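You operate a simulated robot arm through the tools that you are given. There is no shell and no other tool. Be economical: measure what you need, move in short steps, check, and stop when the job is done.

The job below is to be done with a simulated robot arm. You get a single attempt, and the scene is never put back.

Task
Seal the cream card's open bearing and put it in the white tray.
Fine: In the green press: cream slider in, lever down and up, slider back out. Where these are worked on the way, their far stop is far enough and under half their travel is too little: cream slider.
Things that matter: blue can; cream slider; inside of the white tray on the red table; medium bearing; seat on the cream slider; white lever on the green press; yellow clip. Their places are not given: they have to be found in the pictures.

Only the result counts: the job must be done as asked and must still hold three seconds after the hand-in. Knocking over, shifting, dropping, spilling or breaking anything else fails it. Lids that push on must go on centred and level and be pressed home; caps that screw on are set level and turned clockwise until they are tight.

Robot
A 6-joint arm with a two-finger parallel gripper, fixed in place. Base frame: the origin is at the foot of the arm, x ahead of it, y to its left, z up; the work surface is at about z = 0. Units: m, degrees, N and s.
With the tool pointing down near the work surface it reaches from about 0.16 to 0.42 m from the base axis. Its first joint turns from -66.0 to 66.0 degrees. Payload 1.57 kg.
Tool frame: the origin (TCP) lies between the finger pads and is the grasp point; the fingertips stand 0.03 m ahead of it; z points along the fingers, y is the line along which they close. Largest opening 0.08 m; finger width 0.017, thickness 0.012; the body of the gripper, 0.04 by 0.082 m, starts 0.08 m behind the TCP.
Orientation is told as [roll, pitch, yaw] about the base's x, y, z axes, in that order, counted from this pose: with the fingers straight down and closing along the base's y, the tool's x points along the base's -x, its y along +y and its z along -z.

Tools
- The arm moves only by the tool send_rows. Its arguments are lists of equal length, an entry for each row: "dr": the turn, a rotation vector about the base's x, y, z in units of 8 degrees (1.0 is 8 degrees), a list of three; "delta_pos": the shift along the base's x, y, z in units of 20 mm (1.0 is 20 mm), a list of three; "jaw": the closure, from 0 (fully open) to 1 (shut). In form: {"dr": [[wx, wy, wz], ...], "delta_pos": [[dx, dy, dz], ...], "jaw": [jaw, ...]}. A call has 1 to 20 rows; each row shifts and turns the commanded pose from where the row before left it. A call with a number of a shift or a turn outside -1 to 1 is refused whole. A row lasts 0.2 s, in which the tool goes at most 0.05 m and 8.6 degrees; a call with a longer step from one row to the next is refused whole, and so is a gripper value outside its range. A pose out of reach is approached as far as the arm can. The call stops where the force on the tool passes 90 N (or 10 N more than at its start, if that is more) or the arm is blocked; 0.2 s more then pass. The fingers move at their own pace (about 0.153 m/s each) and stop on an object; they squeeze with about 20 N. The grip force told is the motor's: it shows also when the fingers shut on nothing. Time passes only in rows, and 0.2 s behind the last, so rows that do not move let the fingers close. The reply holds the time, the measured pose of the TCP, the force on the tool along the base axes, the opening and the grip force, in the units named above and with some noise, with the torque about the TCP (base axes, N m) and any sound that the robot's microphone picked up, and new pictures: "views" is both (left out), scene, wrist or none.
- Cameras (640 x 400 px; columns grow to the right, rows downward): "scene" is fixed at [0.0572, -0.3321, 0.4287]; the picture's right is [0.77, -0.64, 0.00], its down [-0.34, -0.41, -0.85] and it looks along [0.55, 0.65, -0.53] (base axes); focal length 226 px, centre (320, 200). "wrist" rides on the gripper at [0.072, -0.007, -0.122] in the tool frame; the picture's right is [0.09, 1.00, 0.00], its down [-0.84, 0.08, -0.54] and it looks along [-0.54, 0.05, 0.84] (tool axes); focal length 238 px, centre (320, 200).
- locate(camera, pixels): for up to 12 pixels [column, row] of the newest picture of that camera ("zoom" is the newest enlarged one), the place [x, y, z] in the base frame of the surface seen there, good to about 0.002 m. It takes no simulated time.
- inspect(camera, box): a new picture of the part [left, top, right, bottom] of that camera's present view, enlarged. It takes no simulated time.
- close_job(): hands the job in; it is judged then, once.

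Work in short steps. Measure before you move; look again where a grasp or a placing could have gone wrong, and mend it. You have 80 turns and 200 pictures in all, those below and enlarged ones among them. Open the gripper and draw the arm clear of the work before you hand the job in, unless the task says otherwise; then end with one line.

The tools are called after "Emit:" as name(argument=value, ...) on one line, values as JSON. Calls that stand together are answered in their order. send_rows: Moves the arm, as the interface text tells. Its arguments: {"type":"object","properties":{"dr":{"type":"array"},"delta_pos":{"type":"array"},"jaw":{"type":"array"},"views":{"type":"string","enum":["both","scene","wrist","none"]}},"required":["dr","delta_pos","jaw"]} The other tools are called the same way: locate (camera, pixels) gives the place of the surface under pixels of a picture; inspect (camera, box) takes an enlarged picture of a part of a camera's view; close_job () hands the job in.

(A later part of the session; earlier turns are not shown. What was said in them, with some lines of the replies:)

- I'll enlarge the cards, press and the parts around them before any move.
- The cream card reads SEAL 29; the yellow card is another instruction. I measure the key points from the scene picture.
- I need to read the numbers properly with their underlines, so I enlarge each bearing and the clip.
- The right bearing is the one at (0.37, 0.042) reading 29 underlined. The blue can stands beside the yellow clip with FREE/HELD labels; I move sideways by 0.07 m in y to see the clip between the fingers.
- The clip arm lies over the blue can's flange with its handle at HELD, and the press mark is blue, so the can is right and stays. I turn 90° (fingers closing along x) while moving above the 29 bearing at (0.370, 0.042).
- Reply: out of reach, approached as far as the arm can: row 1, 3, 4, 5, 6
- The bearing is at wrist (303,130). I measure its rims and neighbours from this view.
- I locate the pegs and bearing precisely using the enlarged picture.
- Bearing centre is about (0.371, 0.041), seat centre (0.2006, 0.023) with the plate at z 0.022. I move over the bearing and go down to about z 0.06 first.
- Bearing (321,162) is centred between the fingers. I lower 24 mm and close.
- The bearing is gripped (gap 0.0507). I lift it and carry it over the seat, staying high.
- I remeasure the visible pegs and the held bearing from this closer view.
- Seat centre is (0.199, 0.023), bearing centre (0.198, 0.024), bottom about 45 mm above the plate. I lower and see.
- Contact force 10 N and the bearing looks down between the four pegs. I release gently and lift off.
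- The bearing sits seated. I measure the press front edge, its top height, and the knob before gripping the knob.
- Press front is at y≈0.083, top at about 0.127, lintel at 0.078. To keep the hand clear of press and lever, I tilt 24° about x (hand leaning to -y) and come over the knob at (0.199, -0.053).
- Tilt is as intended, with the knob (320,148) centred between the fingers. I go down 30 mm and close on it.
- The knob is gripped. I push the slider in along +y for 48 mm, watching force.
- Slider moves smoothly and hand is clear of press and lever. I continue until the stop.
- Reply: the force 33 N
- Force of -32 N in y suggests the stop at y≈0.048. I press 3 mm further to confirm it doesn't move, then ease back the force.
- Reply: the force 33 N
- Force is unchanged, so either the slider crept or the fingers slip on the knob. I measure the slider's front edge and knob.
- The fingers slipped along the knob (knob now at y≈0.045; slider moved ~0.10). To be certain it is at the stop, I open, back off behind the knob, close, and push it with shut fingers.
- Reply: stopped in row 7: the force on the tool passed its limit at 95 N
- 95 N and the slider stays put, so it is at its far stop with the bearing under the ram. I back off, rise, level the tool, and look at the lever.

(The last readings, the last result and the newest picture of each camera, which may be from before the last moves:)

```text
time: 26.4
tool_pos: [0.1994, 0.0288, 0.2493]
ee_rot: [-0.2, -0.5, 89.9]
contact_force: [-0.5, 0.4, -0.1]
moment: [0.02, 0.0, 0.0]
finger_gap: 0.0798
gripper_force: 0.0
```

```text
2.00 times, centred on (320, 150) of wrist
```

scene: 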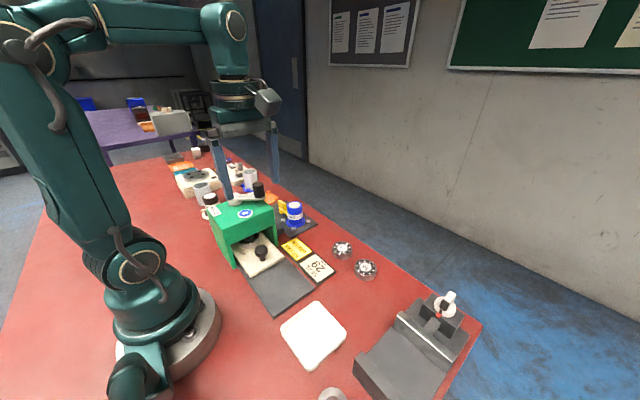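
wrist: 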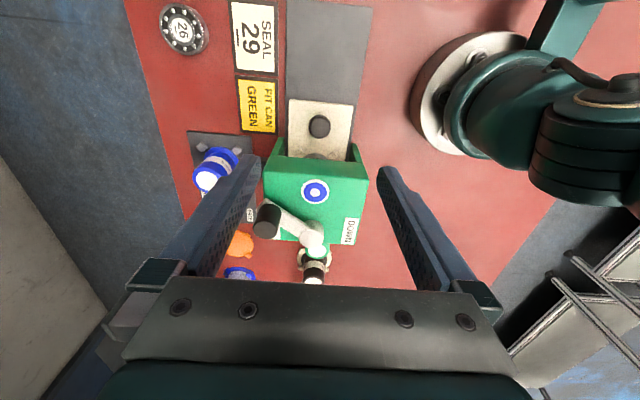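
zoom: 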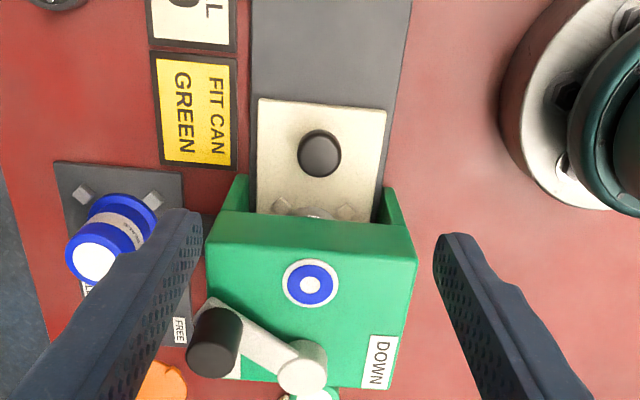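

Emit:
locate(camera="zoom", pixels=[[305, 370], [212, 355], [230, 325], [262, 345], [378, 355], [225, 235], [400, 240], [312, 285]])

Emit:
locate(camera="scene", pixels=[[258, 186], [258, 193], [237, 197], [247, 198], [215, 212], [258, 183]])

```text
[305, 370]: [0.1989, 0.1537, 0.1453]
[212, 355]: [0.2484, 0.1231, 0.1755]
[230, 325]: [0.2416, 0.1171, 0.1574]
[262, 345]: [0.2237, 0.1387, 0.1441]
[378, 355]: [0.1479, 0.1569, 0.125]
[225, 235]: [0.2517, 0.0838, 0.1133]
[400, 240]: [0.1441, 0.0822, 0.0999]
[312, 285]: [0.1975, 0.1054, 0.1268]
```

```text
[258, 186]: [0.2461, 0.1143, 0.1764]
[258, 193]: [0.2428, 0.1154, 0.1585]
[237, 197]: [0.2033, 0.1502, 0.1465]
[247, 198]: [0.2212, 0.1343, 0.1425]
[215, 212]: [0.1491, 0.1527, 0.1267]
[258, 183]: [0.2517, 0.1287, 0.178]
```

The lever hub is at (0.199, 0.155), its knob at (0.250, 0.121) top z 0.176, radius ≈0.061; DOWN lies mirrored at (0.148, 0.121) via the front. I turn 40° and go above the knob so the fingers close along the swing direction.

Emit:
send_rows(dr=[[0, 0, 1], [0, 0, 1], [0, 0, 1], [0, 0, 1], [0, 0, 1], [0, 0, 0], [0, 0, 0]], delta_pos=[[0.506, 0.922, 0], [0.506, 0.922, 0], [0.506, 0.922, 0], [0.506, 0.922, 0], [0.506, 0.922, 0], [0, 0, -0.8], [0, 0, -0.5]], jaw=[0.2, 0.2, 0.2, 0.2, 0.2, 0.2, 0.2], views="both")

Emit:
inspect(camera="wrist", box=[220, 80, 420, 280])

```text
time: 28.0
tool_pos: [0.2498, 0.1216, 0.2232]
ee_rot: [-0.3, -0.7, 130.0]
contact_force: [-1.0, 0.4, -0.3]
moment: [0.0, -0.02, 0.02]
finger_gap: 0.0639
gripper_force: 0.1
```

scene: 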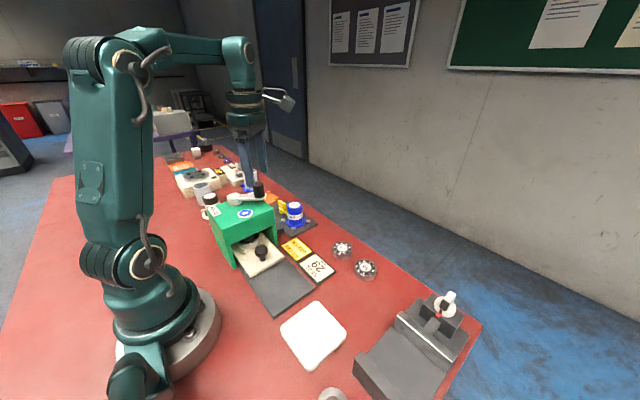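
wrist: 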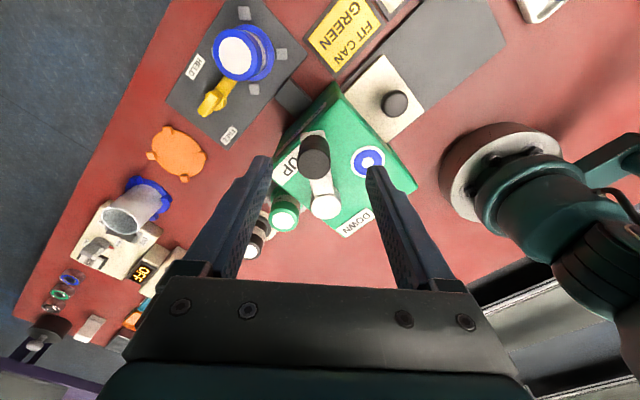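

```text
2.00 times, centred on (320, 180) of wrist
```

zoom: 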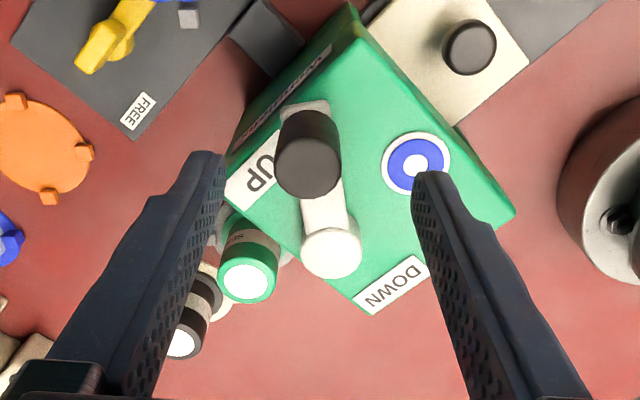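

The knob (314,160) lies between the fingers. I check its centre, then lower.

Emit:
locate(camera="zoom", pixels=[[308, 168], [275, 170], [342, 168], [308, 140], [308, 198], [332, 255]])

Emit:
send_rows(dr=[[0, 0, 0], [0, 0, 0], [0, 0, 0], [0, 0, 0], [0, 0, 0], [0, 0, 0]], delta_pos=[[0, 0, -0.8], [0, 0, -0.8], [0, 0, -0.5], [0, 0, 0], [0, 0, 0], [0, 0, 0]], jaw=[0.2, 0.2, 0.2, 0.2, 0.65, 0.65], views="wrist")

Emit:
inspect(camera="scene", box=[190, 160, 330, 280])

```text
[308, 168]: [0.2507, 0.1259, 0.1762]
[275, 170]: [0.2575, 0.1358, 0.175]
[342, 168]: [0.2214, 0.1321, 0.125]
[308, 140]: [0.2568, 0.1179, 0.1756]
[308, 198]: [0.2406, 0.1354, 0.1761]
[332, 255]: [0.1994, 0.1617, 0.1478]
```

```text
time: 29.4
tool_pos: [0.2519, 0.1222, 0.1829]
ee_rot: [-0.3, -0.6, 129.9]
contact_force: [2.8, 1.4, -0.7]
moment: [-0.02, -0.05, -0.03]
finger_gap: 0.0302
gripper_force: 1.3
```

wrist: 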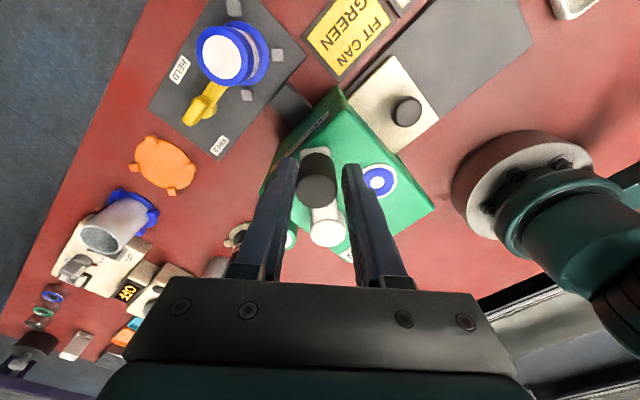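

```text
3.33 times, centred on (260, 220) of scene
```

zoom: 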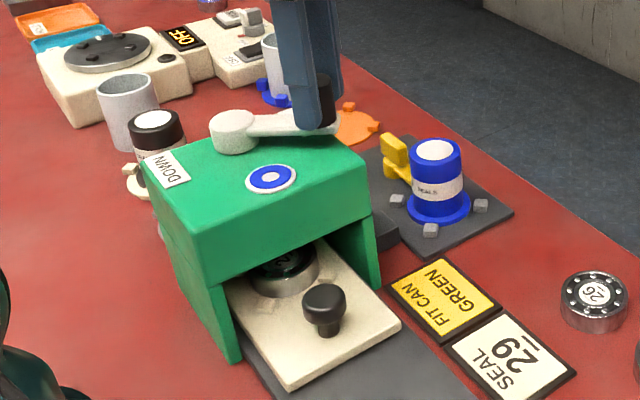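

The knob is caged between the pads. I grip it and swing along the arc (6° per row) for the first half.

Emit:
send_rows(dr=[[0, 0, 0], [0, 0, 0], [0, 0, -0.526], [0, 0, -0.526], [0, 0, -0.526], [0, 0, -0.526], [0, 0, -0.526], [0, 0, -0.526], [0, 0, -0.526]], delta_pos=[[0, 0, 0], [0, 0, 0], [-0.188, -0.258, 0], [-0.213, -0.238, 0], [-0.238, -0.213, 0], [-0.258, -0.188, 0], [-0.276, -0.16, 0], [-0.292, -0.129, 0], [-0.304, -0.099, 0]], jaw=[0.72, 0.72, 0.72, 0.72, 0.72, 0.72, 0.72, 0.72, 0.72], views="both")

Emit:
inspect(camera="scene", box=[190, 160, 330, 280])

```text
time: 31.4
tool_pos: [0.2153, 0.0937, 0.1812]
ee_rot: [-0.3, -0.7, 100.4]
contact_force: [-0.2, 15.7, 6.3]
moment: [0.82, 0.47, -0.19]
finger_gap: 0.0253
gripper_force: 36.6
```

scene: 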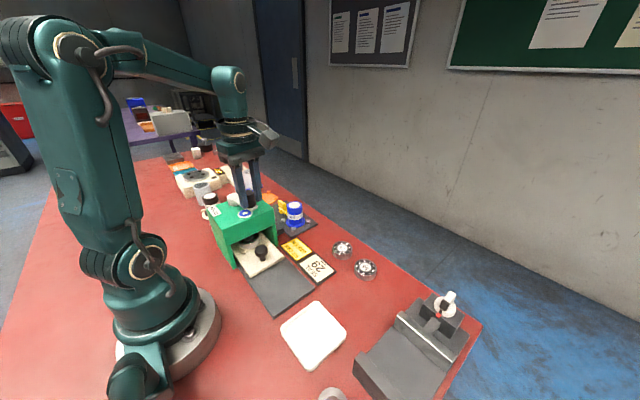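
wrist: 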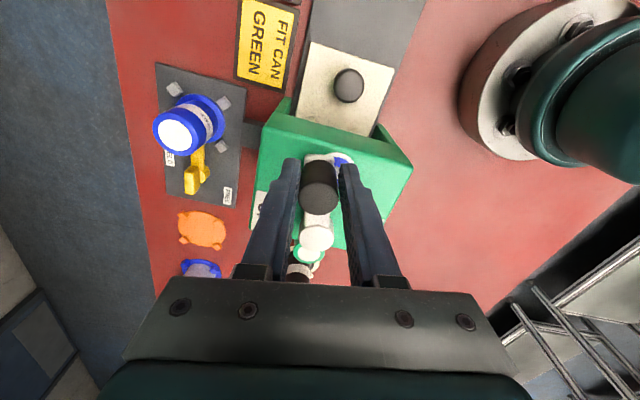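

```text
3.33 times, centred on (260, 220) of scene
```

zoom: 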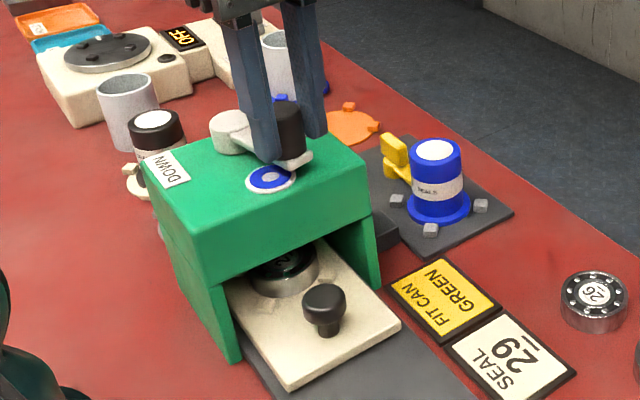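

The lever follows (a 15 N radial pull means I'm slightly too far out). I continue with a small inward correction.

Emit:
send_rows(dr=[[0, 0, -0.526], [0, 0, -0.526], [0, 0, -0.526], [0, 0, -0.526], [0, 0, -0.526], [0, 0, -0.526], [0, 0, -0.526], [0, 0, -0.526], [0, 0, -0.526]], delta_pos=[[-0.312, 0, 0], [-0.317, 0, 0], [-0.32, 0.02, 0], [-0.317, 0.034, 0], [-0.3, 0.066, 0], [-0.29, 0.099, 0], [-0.28, 0.129, 0], [-0.26, 0.16, 0], [-0.24, 0.188, 0]], jaw=[0.72, 0.72, 0.72, 0.72, 0.72, 0.72, 0.72, 0.72, 0.72], views="both")

Emit:
inspect(camera="scene", box=[190, 160, 330, 280])

```text
time: 33.4
tool_pos: [0.167, 0.109, 0.1828]
ee_rot: [-1.2, -1.1, 62.8]
contact_force: [39.6, -5.6, 9.1]
moment: [-0.04, -0.55, 0.14]
finger_gap: 0.0569
gripper_force: 19.5
```

scene: 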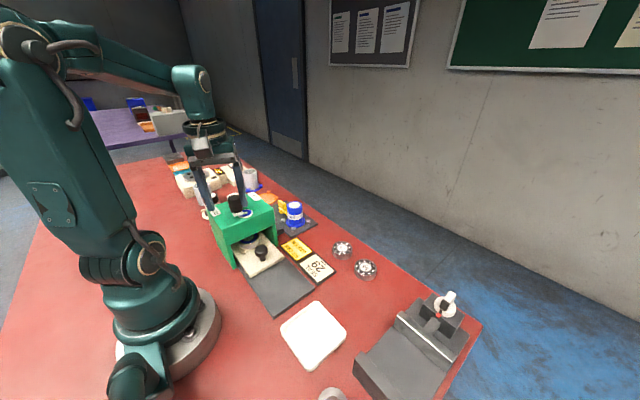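
wrist: 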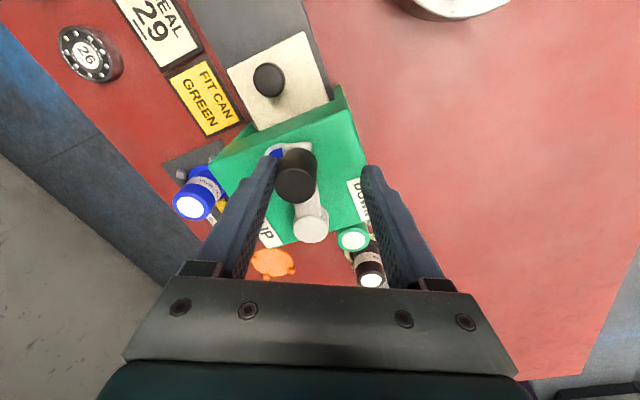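

```text
3.33 times, centred on (260, 220) of scene
```

zoom: 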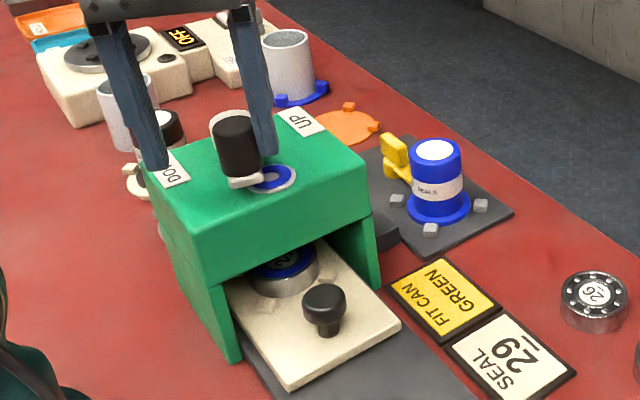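

The bearing under the ram now shows a blue seal, and the lever resists at 40 N. I measure where the knob is.

Emit:
locate(camera="wrist", pixels=[[296, 183], [310, 225], [305, 200], [297, 160]])

Emit:
inspect(camera="wrist", box=[220, 80, 420, 280])

Emit:
inspect(camera="scene", box=[235, 220, 285, 260])

```text
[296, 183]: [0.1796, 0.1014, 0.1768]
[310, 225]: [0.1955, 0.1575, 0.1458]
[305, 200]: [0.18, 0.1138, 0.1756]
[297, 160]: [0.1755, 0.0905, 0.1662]
```

```text
2.00 times, centred on (320, 180) of wrist
```

zoom: 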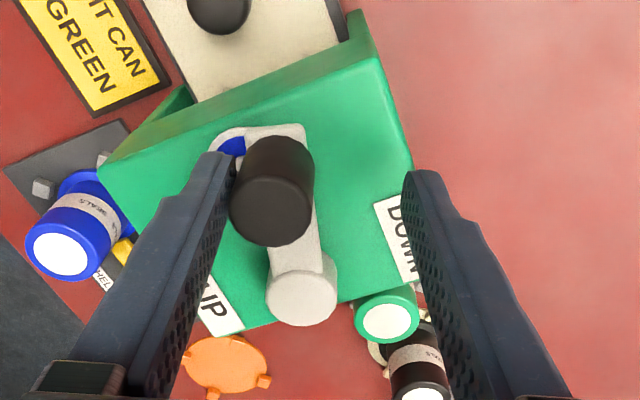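

```text
10.00 times, centred on (260, 240) of scene
```

zoom: 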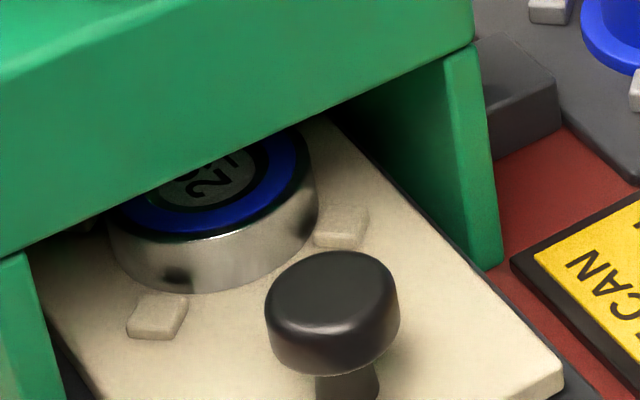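

The bearing clearly carries its blue seal and the lever is at its stop (knob at (0.180, 0.104), 75° swept). I recentre on the knob, regrip and swing it back up partway.

Emit:
send_rows(dr=[[0, 0, 0], [0, 0, 0], [0, 0, 0], [0, 0, 0], [0, 0, 0], [0, 0, 0.645], [0, 0, 0.645], [0, 0, 0.645], [0, 0, 0.645], [0, 0, 0.645], [0, 0, 0.645], [0, 0, 0.645]], delta_pos=[[0, 0, 0], [0.3, -0.12, 0], [0.35, -0.13, 0], [0, 0, 0], [0, 0, 0], [0.292, -0.084, 0], [0.299, -0.053, 0], [0.303, -0.021, 0], [0.304, 0.011, 0], [0.301, 0.042, 0], [0.295, 0.074, 0], [0.286, 0.104, 0]], jaw=[0.3, 0.3, 0.3, 0.72, 0.72, 0.72, 0.72, 0.72, 0.72, 0.72, 0.72, 0.72], views="both")

Emit:
inspect(camera="wrist", box=[220, 80, 420, 280])

```text
time: 36.0
tool_pos: [0.2187, 0.104, 0.182]
ee_rot: [-0.4, -0.2, 98.7]
contact_force: [12.1, -23.7, -4.6]
moment: [-0.35, 0.38, -0.25]
finger_gap: 0.026
gripper_force: 37.4
```

scene: 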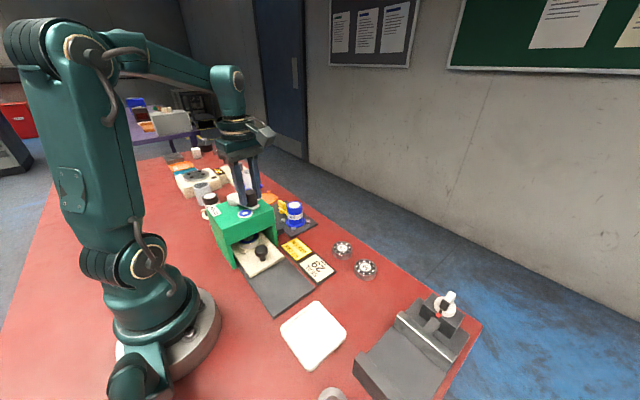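
wrist: 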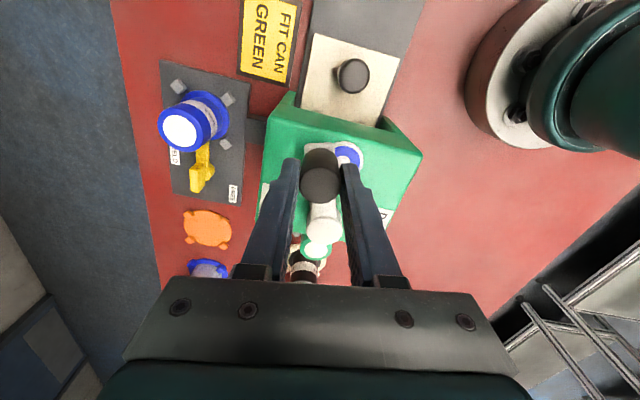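

```text
2.00 times, centred on (320, 180) of wrist
```

zoom: 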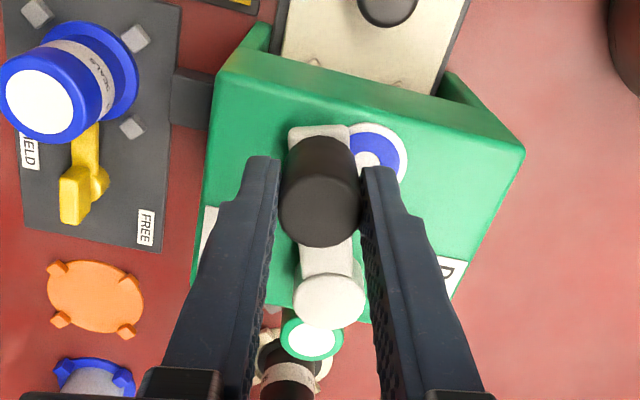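

Lever is moving back; I'm slightly inside the arc now, so I correct outward and finish the swing to UP.

Emit:
send_rows(dr=[[0, 0, 0], [0, 0, 0.645], [0, 0, 0.645], [0, 0, 0.645], [0, 0, 0.645], [0, 0, 0.645], [0, 0, 0], [0, 0, 0]], delta_pos=[[0.06, -0.15, 0], [0.279, 0.136, 0], [0.264, 0.165, 0], [0.245, 0.19, 0], [0.224, 0.215, 0], [0.2, 0.238, 0], [0.17, 0.25, 0], [0.05, 0.1, 0]], jaw=[0.72, 0.72, 0.72, 0.72, 0.72, 0.72, 0.72, 0.72], views="both")

Emit:
inspect(camera="scene", box=[190, 160, 330, 280])

Emit:
inspect(camera="wrist", box=[220, 80, 420, 280])

Emit:
locate(camera="scene", pixels=[[258, 186], [258, 193]])

```text
time: 37.8
tool_pos: [0.2482, 0.1268, 0.183]
ee_rot: [-0.4, -0.5, 124.4]
contact_force: [10.6, -8.7, -11.5]
moment: [-0.22, 0.4, 0.17]
finger_gap: 0.0254
gripper_force: 36.8
```

scene: 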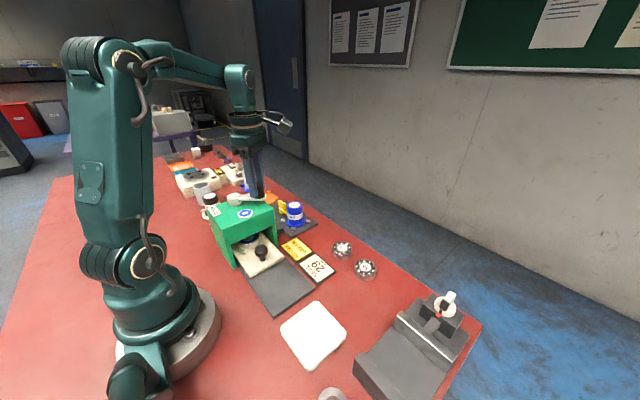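
wrist: 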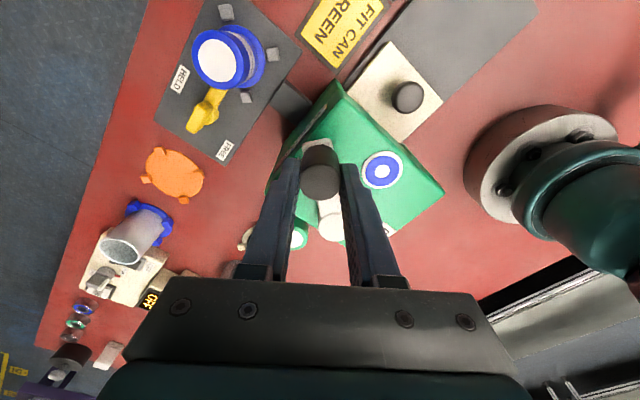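

```text
3.33 times, centred on (260, 220) of scene
```

zoom: 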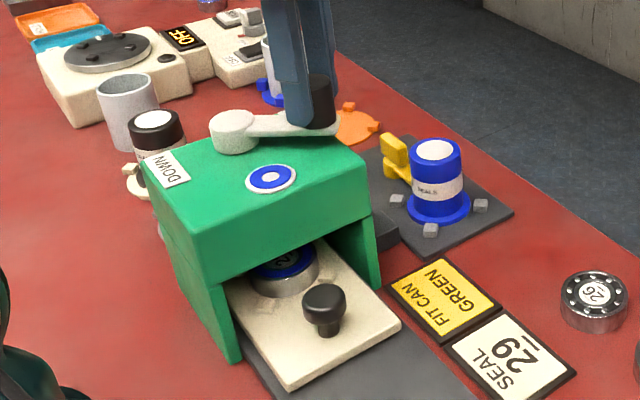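

```text
2.00 times, centred on (320, 180) of wrist
```

zoom: 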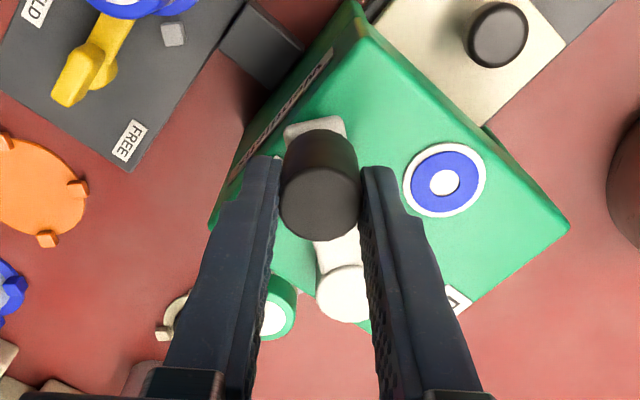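

```text
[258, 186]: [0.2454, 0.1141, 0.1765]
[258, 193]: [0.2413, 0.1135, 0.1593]
```

The lever is back to within a millimetre of its UP place. I nudge it a little further to seat at its stop, then open and rise.

Emit:
send_rows(dr=[[0, 0, 0], [0, 0, 0], [0, 0, 0], [0, 0, 0], [0, 0, 0], [0, 0, 0], [0, 0, 0], [0, 0, 0]], delta_pos=[[0.08, 0.12, 0], [0.05, 0.08, 0], [-0.08, -0.12, 0], [0, 0, 0], [0, 0, 0], [0, 0, 0.8], [0, 0, 1], [0, 0, 1]], jaw=[0.72, 0.72, 0.72, 0.3, 0.3, 0.3, 0.3, 0.3], views="scene")

Emit:
inspect(camera="scene", box=[190, 160, 330, 280])

Emit:
locate(camera="scene", pixels=[[258, 186], [258, 193], [262, 253]])

```text
time: 39.6
tool_pos: [0.247, 0.1319, 0.2379]
ee_rot: [-0.4, -0.6, 124.5]
contact_force: [0.1, -0.1, 0.2]
moment: [0.02, 0.01, -0.03]
finger_gap: 0.0559
gripper_force: 0.1
```

scene: 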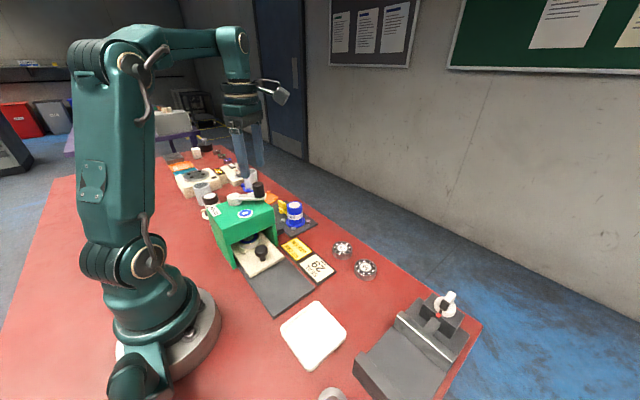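

```text
3.33 times, centred on (260, 220) of scene
```

zoom: 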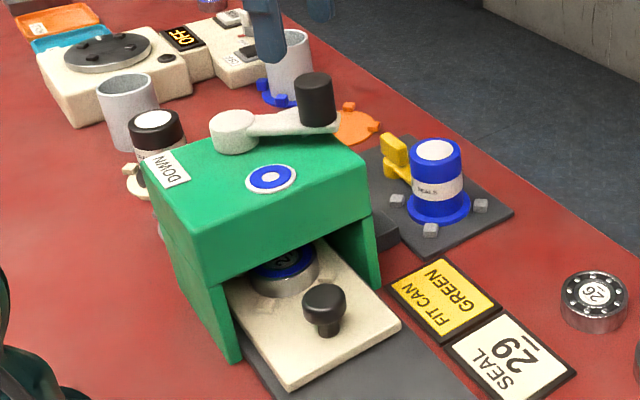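

```text
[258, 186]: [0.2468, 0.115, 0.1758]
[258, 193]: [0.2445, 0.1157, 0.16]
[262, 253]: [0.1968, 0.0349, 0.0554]
```

Lever is UP and free. I now turn back to 90°, tilt 24°, and come in front of the press above the slider knob.

Emit:
send_rows(dr=[[0, 0, -0.8], [0, 0, -0.8], [0, 0, -0.8], [0, 0, -0.9], [0, 0, -1.0], [0, 0, 0], [1, 0, 0], [1, 0, 0], [1, 0, 0], [0, 0, 0], [0, 0, 0]], delta_pos=[[-0.3, -0.7, 0.3], [-0.4, -0.7, 0], [-0.4, -0.7, 0], [-0.4, -0.7, 0], [-0.4, -0.7, 0], [-0.4, -0.7, 0], [-0.05, -0.7, 0], [0, -0.7, -0.8], [0, 0, -0.9], [0, 0, -0.9], [0, 0, -0.9]], jaw=[0.2, 0.2, 0.2, 0.2, 0.2, 0.2, 0.2, 0.2, 0.2, 0.2, 0.2], views="both")

Emit:
inspect(camera="wrist", box=[220, 50, 420, 250])

```text
time: 42.0
tool_pos: [0.2024, 0.0203, 0.1731]
ee_rot: [-0.5, -24.6, 90.1]
contact_force: [-0.1, -0.3, -1.4]
moment: [0.0, -0.02, 0.02]
finger_gap: 0.0636
gripper_force: 0.0
```

scene: 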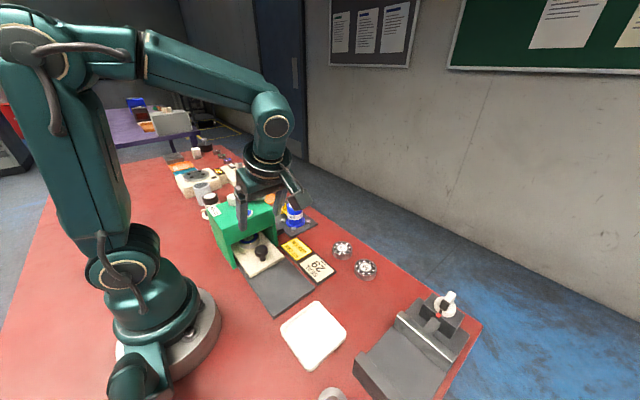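
wrist: 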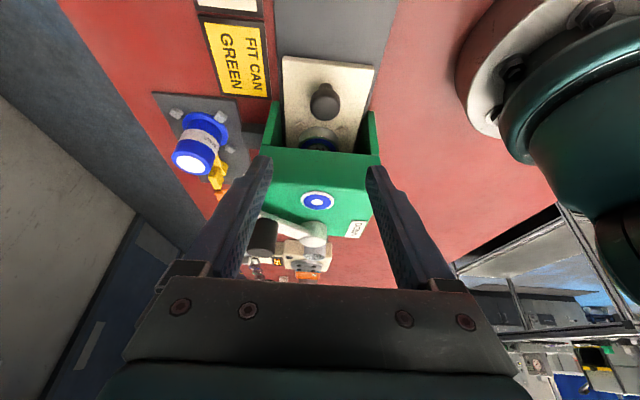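

```text
2.00 times, centred on (320, 150) of wrist
```

zoom: 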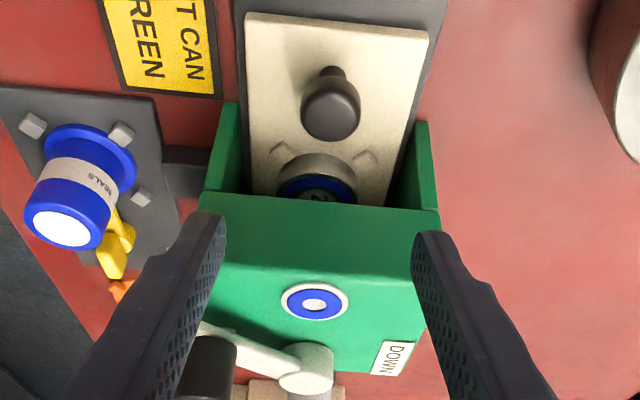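

Emit:
locate(camera="zoom", pixels=[[330, 112], [303, 112], [360, 112], [330, 135], [330, 85], [247, 15], [428, 35]])

```text
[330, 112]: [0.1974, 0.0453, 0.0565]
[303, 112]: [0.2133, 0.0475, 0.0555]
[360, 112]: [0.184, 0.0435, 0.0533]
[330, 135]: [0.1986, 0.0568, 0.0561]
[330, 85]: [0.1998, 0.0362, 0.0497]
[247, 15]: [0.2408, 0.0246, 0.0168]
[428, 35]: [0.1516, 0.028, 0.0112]
```

Knob centre is (0.199, 0.047). I come down to z≈0.058 with the fingers around it and close.

Emit:
send_rows(dr=[[0, 0, 0], [0, 0, 0], [0, 0, 0], [0, 0, 0], [0, 0, 0], [0, 0, 0], [0, 0, 0], [0, 0, 0], [0, 0, 0], [0, 0, 0], [0, 0, 0]], delta_pos=[[-0.15, 0.5, 0], [0, 0.58, 0], [0, 0, -0.9], [0, 0, -0.9], [0, 0, -0.9], [0, 0, -0.9], [0, 0, -0.9], [0, 0, -0.9], [0, 0, -0.35], [0, 0, 0], [0, 0, 0]], jaw=[0.2, 0.2, 0.2, 0.2, 0.2, 0.2, 0.2, 0.2, 0.2, 0.66, 0.66], views="both")

Emit:
inspect(camera="wrist", box=[220, 50, 420, 250])

```text
time: 44.4
tool_pos: [0.1998, 0.0405, 0.0589]
ee_rot: [-0.5, -24.5, 90.1]
contact_force: [9.0, 0.1, -15.3]
moment: [0.37, -0.17, -0.03]
finger_gap: 0.0292
gripper_force: 38.5
```

scene: 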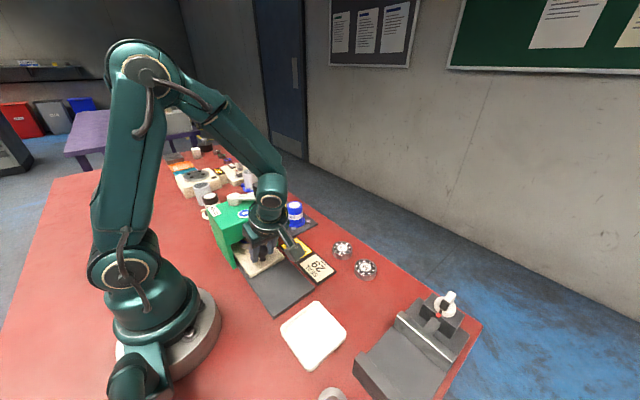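
wrist: 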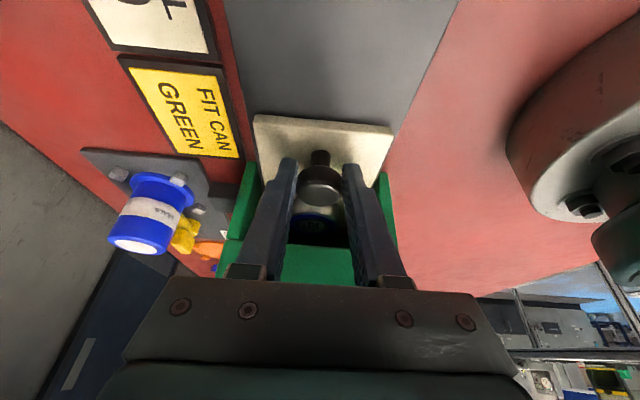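

```text
2.00 times, centred on (320, 150) of wrist
```

zoom: 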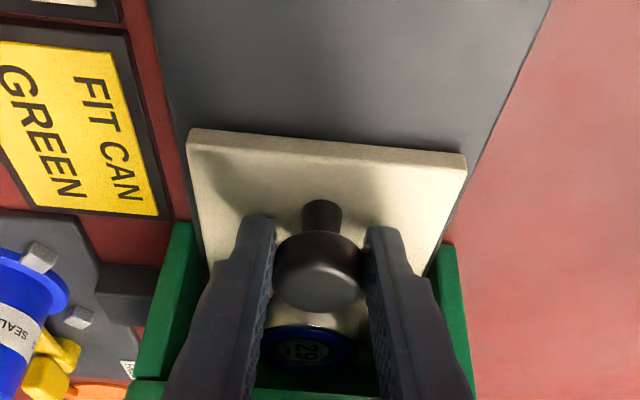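

The knob is gripped (gap 0.029). I pull the slider back along -y about 104 mm to its outer stop.

Emit:
send_rows(dr=[[0, 0, 0], [0, 0, 0], [0, 0, 0], [0, 0, 0], [0, 0, 0], [0, 0, 0], [0, 0, 0], [0, 0, 0], [0, 0, 0], [0, 0, 0], [0, 0, 0], [0, 0, 0], [0, 0, 0], [0, 0, 0], [0, 0, 0], [0, 0, 0], [0, 0, 0]], delta_pos=[[0, -0.3, 0], [0, -0.3, 0], [0, -0.35, 0], [0, -0.35, 0], [0, -0.35, 0], [0, -0.35, 0], [0, -0.35, 0], [0, -0.35, 0], [0, -0.35, 0], [0, -0.35, 0], [0, -0.35, 0], [0, -0.35, 0], [0, -0.3, 0], [0, -0.25, 0], [0, -0.2, 0], [0, -0.15, 0], [0, -0.1, 0]], jaw=[0.66, 0.66, 0.66, 0.66, 0.66, 0.66, 0.66, 0.66, 0.66, 0.66, 0.66, 0.66, 0.66, 0.66, 0.66, 0.66, 0.66], views="both")

Emit:
inspect(camera="scene", box=[220, 210, 320, 290])

```text
time: 48.0
tool_pos: [0.1992, -0.0602, 0.0587]
ee_rot: [-0.4, -24.8, 90.0]
contact_force: [24.8, 20.9, -17.7]
moment: [-0.45, -0.34, -0.13]
finger_gap: 0.0297
gripper_force: 39.1
```

scene: 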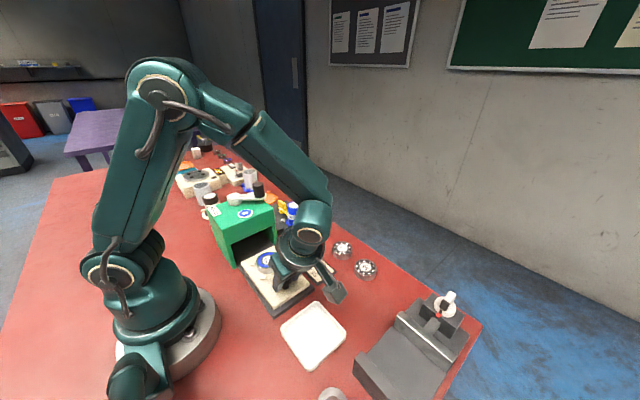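
wrist: 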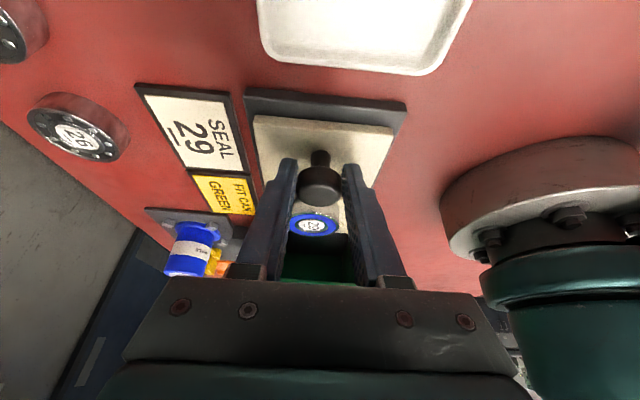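

```text
5.00 times, centred on (270, 250) of scene
```

zoom: 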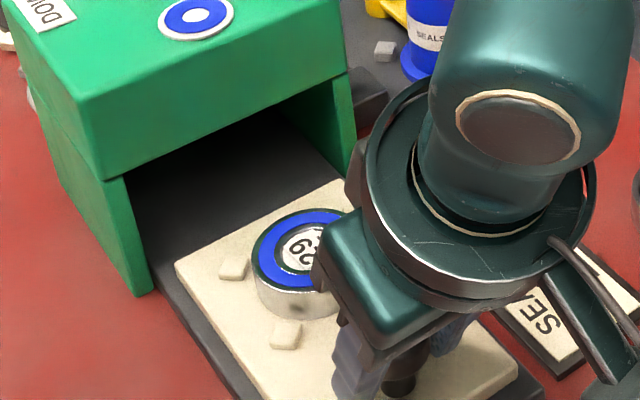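

The slider is back at its original place with the blue-sealed bearing. I release the knob, rise, level and come above the bearing.

Emit:
send_rows(dr=[[0, 0, 0], [0, 0, 0], [0, 0, 0], [0, 0, 0], [0, 0, 0], [-1, 0, 0], [-1, 0, 0], [-1.0, 0, 0], [0, 0, 0], [0, 0, 0]], delta_pos=[[0, 0.1, 0], [0, 0, 0], [0, 0, 0], [0, 0, 0.9], [0, 0, 1], [0, 0.6, 1], [0, 0.9, 0], [0, 0.9, 0], [0, 0.9, 0], [0, 0.7, 0]], jaw=[0.66, 0.2, 0.2, 0.2, 0.2, 0.2, 0.2, 0.2, 0.2, 0.2], views="both")

Emit:
inspect(camera="wrist", box=[220, 50, 420, 250])

```text
time: 50.2
tool_pos: [0.2003, 0.0203, 0.1171]
ee_rot: [-0.4, -0.6, 90.1]
contact_force: [0.6, -0.9, -0.1]
moment: [-0.04, 0.02, 0.0]
finger_gap: 0.0638
gripper_force: 0.1
```

scene: 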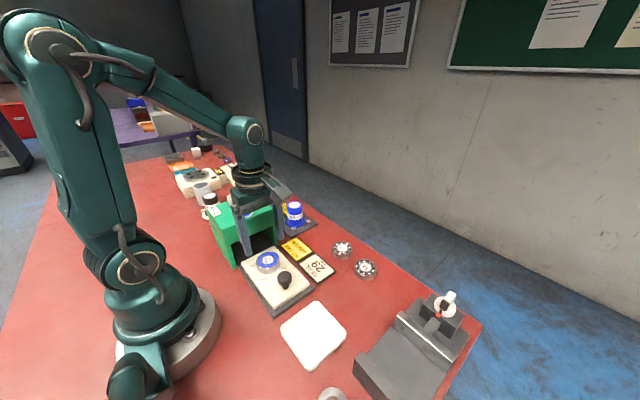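
wrist: 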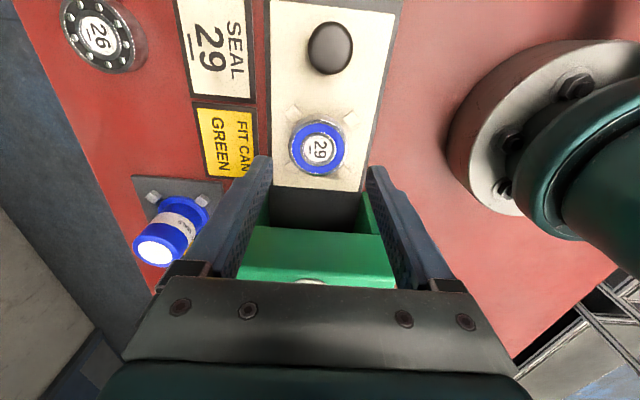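

```text
2.00 times, centred on (320, 150) of wrist
```

zoom: 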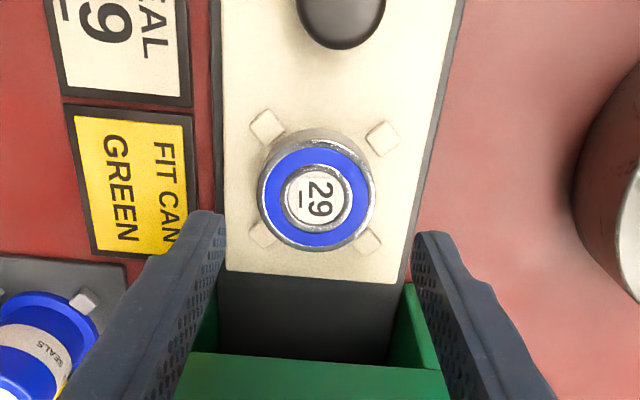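

Emit:
locate(camera="zoom", pixels=[[318, 195], [259, 197], [375, 197], [318, 143], [318, 248]])

Emit:
locate(camera="scene", pixels=[[313, 334], [283, 334], [345, 332], [318, 304], [308, 366], [313, 368]])

```text
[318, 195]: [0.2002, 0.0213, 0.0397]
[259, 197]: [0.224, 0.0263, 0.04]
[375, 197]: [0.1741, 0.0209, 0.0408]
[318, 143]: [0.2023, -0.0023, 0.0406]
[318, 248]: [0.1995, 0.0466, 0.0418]
```

```text
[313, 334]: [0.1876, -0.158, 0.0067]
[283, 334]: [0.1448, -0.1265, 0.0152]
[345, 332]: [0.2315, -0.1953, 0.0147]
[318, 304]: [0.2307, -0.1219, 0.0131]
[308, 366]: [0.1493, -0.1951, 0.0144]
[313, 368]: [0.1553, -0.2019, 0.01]
```

Bearing centre is (0.1995, 0.0225). I lower 61 mm and close on it.

Emit:
send_rows(dr=[[0, 0, 0], [0, 0, 0], [0, 0, 0], [0, 0, 0], [0, 0, 0], [0, 0, 0], [0, 0, 0]], delta_pos=[[0, 0.1, -0.8], [0, 0, -0.8], [0, 0, -0.8], [0, 0, -0.65], [0, 0, 0], [0, 0, 0], [0, 0, 0]], jaw=[0.2, 0.2, 0.2, 0.2, 0.7, 0.7, 0.7], views="none")

Emit:
send_rows(dr=[[0, 0, 0], [0, 0, 0], [0, 0, 0], [0, 0, 0]], delta_pos=[[0, 0, 0.3], [0, 0, 0.8], [0, 0, 0.9], [0, 0, 0.9]], jaw=[0.7, 0.7, 0.7, 0.7], views="both")

```text
time: 51.8
tool_pos: [0.1989, 0.021, 0.0561]
ee_rot: [-0.5, -0.6, 90.0]
contact_force: [0.8, 3.0, 11.3]
moment: [0.07, 0.12, -0.04]
finger_gap: 0.0509
gripper_force: 19.5
```

```text
time: 52.8
tool_pos: [0.1994, 0.0187, 0.1128]
ee_rot: [-0.2, -0.7, 90.0]
contact_force: [-0.1, 0.4, -1.5]
moment: [-0.01, 0.01, 0.01]
finger_gap: 0.0509
gripper_force: 19.4
```

scene: 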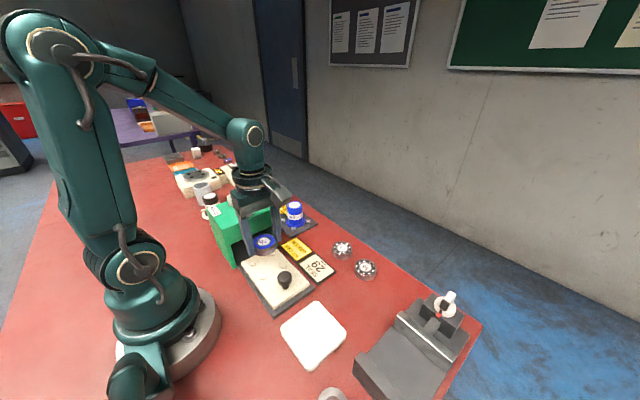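
wrist: 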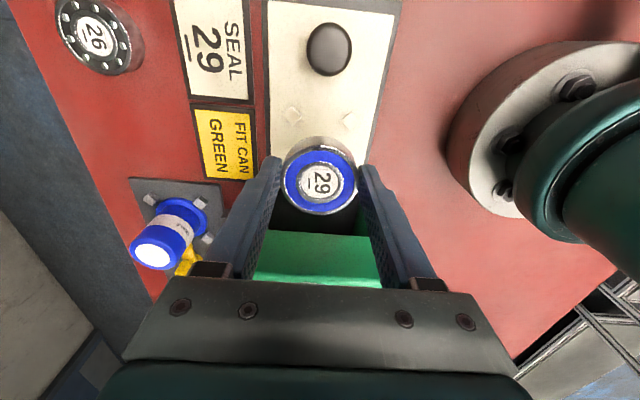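

The bearing is held at gap 0.051. I carry it over the tray centre (0.189, -0.160), turning to yaw 50° so the fingers lie along the tray's diagonal.

Emit:
send_rows(dr=[[0, 0, -0.455], [0, 0, -0.455], [0, 0, -0.455], [0, 0, -0.455], [0, 0, -0.455], [0, 0, -0.455], [0, 0, -0.455], [0, 0, -0.455], [0, 0, -0.455], [0, 0, -0.455], [0, 0, -0.455], [0, 0, 0]], delta_pos=[[-0.047, -0.81, 0.1], [-0.047, -0.81, 0.1], [-0.047, -0.81, 0], [-0.047, -0.81, 0], [-0.047, -0.81, 0], [-0.047, -0.81, 0], [-0.047, -0.81, 0], [-0.047, -0.81, 0], [-0.047, -0.81, 0], [-0.047, -0.81, 0], [-0.047, -0.81, 0], [0, 0, 0]], jaw=[0.7, 0.7, 0.7, 0.7, 0.7, 0.7, 0.7, 0.7, 0.7, 0.7, 0.7, 0.7], views="both")

Emit:
inspect(camera="wrist", box=[200, 50, 440, 250])

```text
time: 55.4
tool_pos: [0.1912, -0.1569, 0.1175]
ee_rot: [-0.3, -0.6, 50.1]
contact_force: [0.4, 0.1, -1.8]
moment: [-0.02, 0.04, 0.02]
finger_gap: 0.0509
gripper_force: 19.5
```

scene: 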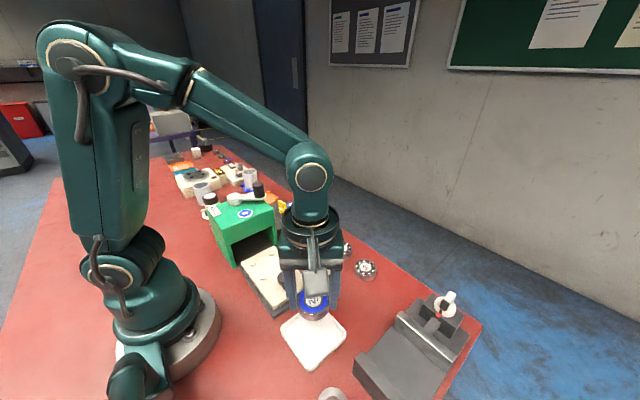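
wrist: 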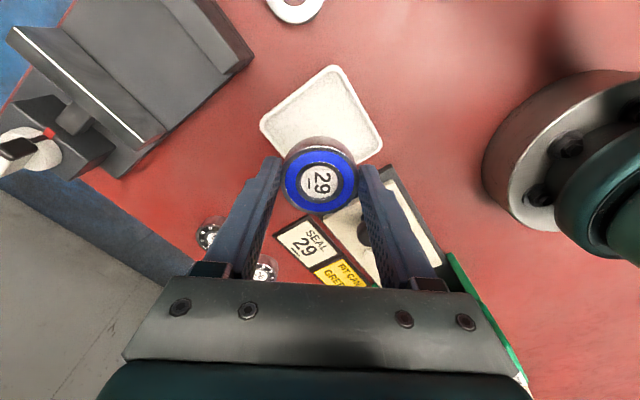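

```text
2.00 times, centred on (320, 150) of wrist
```

zoom: 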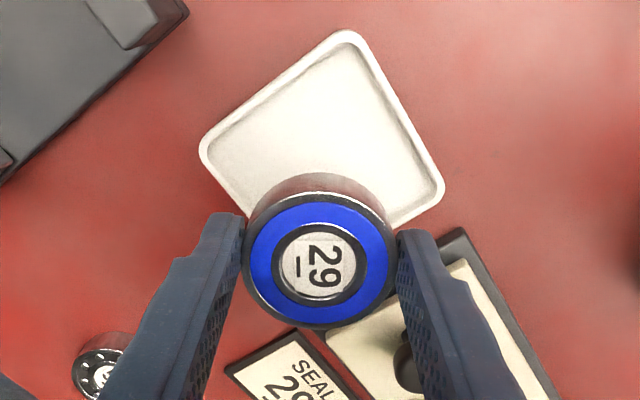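

Emit:
locate(camera="zoom", pixels=[[348, 42], [208, 150], [438, 188], [320, 120], [320, 255], [290, 165], [300, 85], [395, 115]])

```text
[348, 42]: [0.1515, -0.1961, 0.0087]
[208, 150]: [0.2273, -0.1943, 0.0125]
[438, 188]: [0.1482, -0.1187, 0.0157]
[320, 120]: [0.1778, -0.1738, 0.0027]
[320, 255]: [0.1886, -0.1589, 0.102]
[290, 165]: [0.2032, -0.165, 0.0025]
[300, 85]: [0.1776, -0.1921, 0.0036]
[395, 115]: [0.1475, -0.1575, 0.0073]
```

The bearing is centred over the tray (tray centre ≈(0.188, -0.158), floor 0.003). I lower about 81 mm and watch for contact.

Emit:
send_rows(dr=[[0, 0, 0], [0, 0, 0], [0, 0, 0], [0, 0, 0], [0, 0, 0], [0, 0, 0], [0, 0, 0], [0, 0, 0]], delta_pos=[[0, 0, -0.8], [0, 0, -0.8], [0, 0, -0.8], [0, 0, -0.8], [0, 0, -0.5], [0, 0, -0.2], [0, 0, -0.13], [0, 0, 0]], jaw=[0.7, 0.7, 0.7, 0.7, 0.7, 0.7, 0.7, 0.7], views="both")

Emit:
inspect(camera="scene", box=[265, 290, 365, 370])

```text
time: 57.2
tool_pos: [0.1901, -0.156, 0.0375]
ee_rot: [-0.5, -0.6, 50.1]
contact_force: [1.2, 3.6, 13.9]
moment: [0.26, 0.08, -0.06]
finger_gap: 0.0511
gripper_force: 20.3
```

scene: 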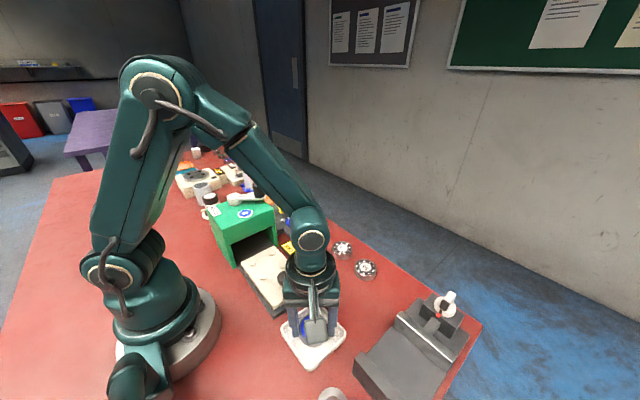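
wrist: 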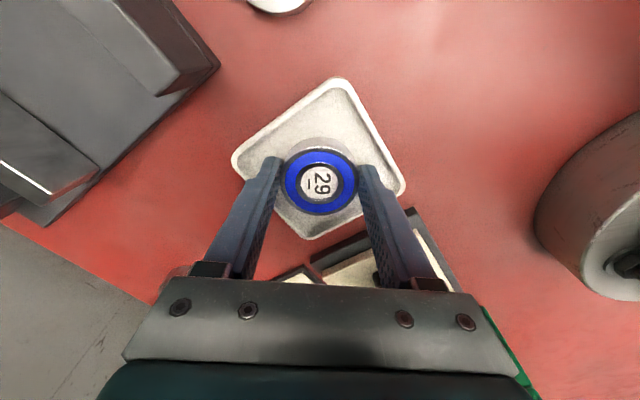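

```text
5.00 times, centred on (315, 330) of scene
```

zoom: 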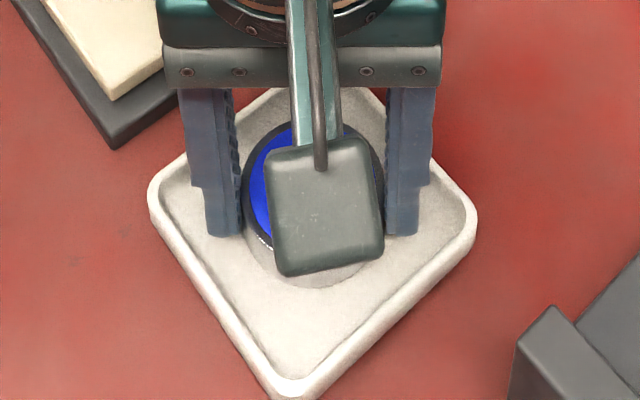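

The bearing rests on the tray floor (14 N contact) with room for the fingers. I open a little, then rise clear.

Emit:
send_rows(dr=[[0, 0, 0], [0, 0, 0], [0, 0, 0], [0, 0, 0], [0, 0, 0], [0, 0, 0], [0, 0, 0], [0, 0, 0], [0, 0, 0], [0, 0, 0], [0, 0, 0]], delta_pos=[[0, 0, 0], [0, 0, 0], [0, 0, 0.4], [0, 0, 0.8], [0, 0, 1], [0, 0, 1], [0, 0, 1], [0, 0, 1], [0, 0.5, 1], [0, 0.5, 1], [0, 0.5, 0.5]], jaw=[0.29, 0.29, 0.29, 0.29, 0.2, 0.1, 0, 0, 0, 0, 0], views="both")

Emit:
inspect(camera="scene", box=[190, 180, 390, 370])

```text
time: 59.6
tool_pos: [0.1883, -0.1262, 0.1931]
ee_rot: [-0.3, -0.5, 50.1]
contact_force: [-0.2, -0.7, -0.1]
moment: [0.01, 0.03, -0.02]
finger_gap: 0.0799
gripper_force: 0.1
```

scene: 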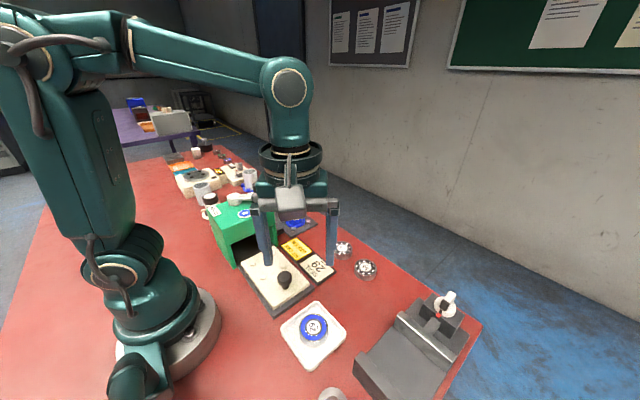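
wrist: 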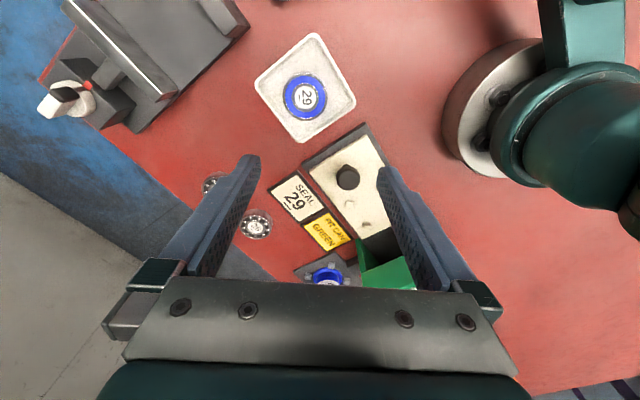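

```text
2.11 times, centred on (290, 275) of scene
```

zoom: 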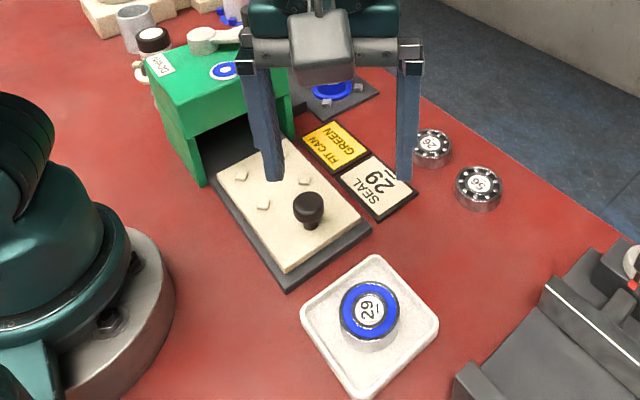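

The blue-sealed 29 bearing lies flat in the tray. The slider is out, the lever is up and the gripper is open and clear, so I hand in.

Emit:
close_job()

```text
The job is handed in.
```

The cream card's bearing, number 29, was sealed in the green press with a blue seal and now lies flat in the white tray; the slider is back out, the lever is up, and I left the blue can in place despite the yellow card's "FIT CAN GREEN".
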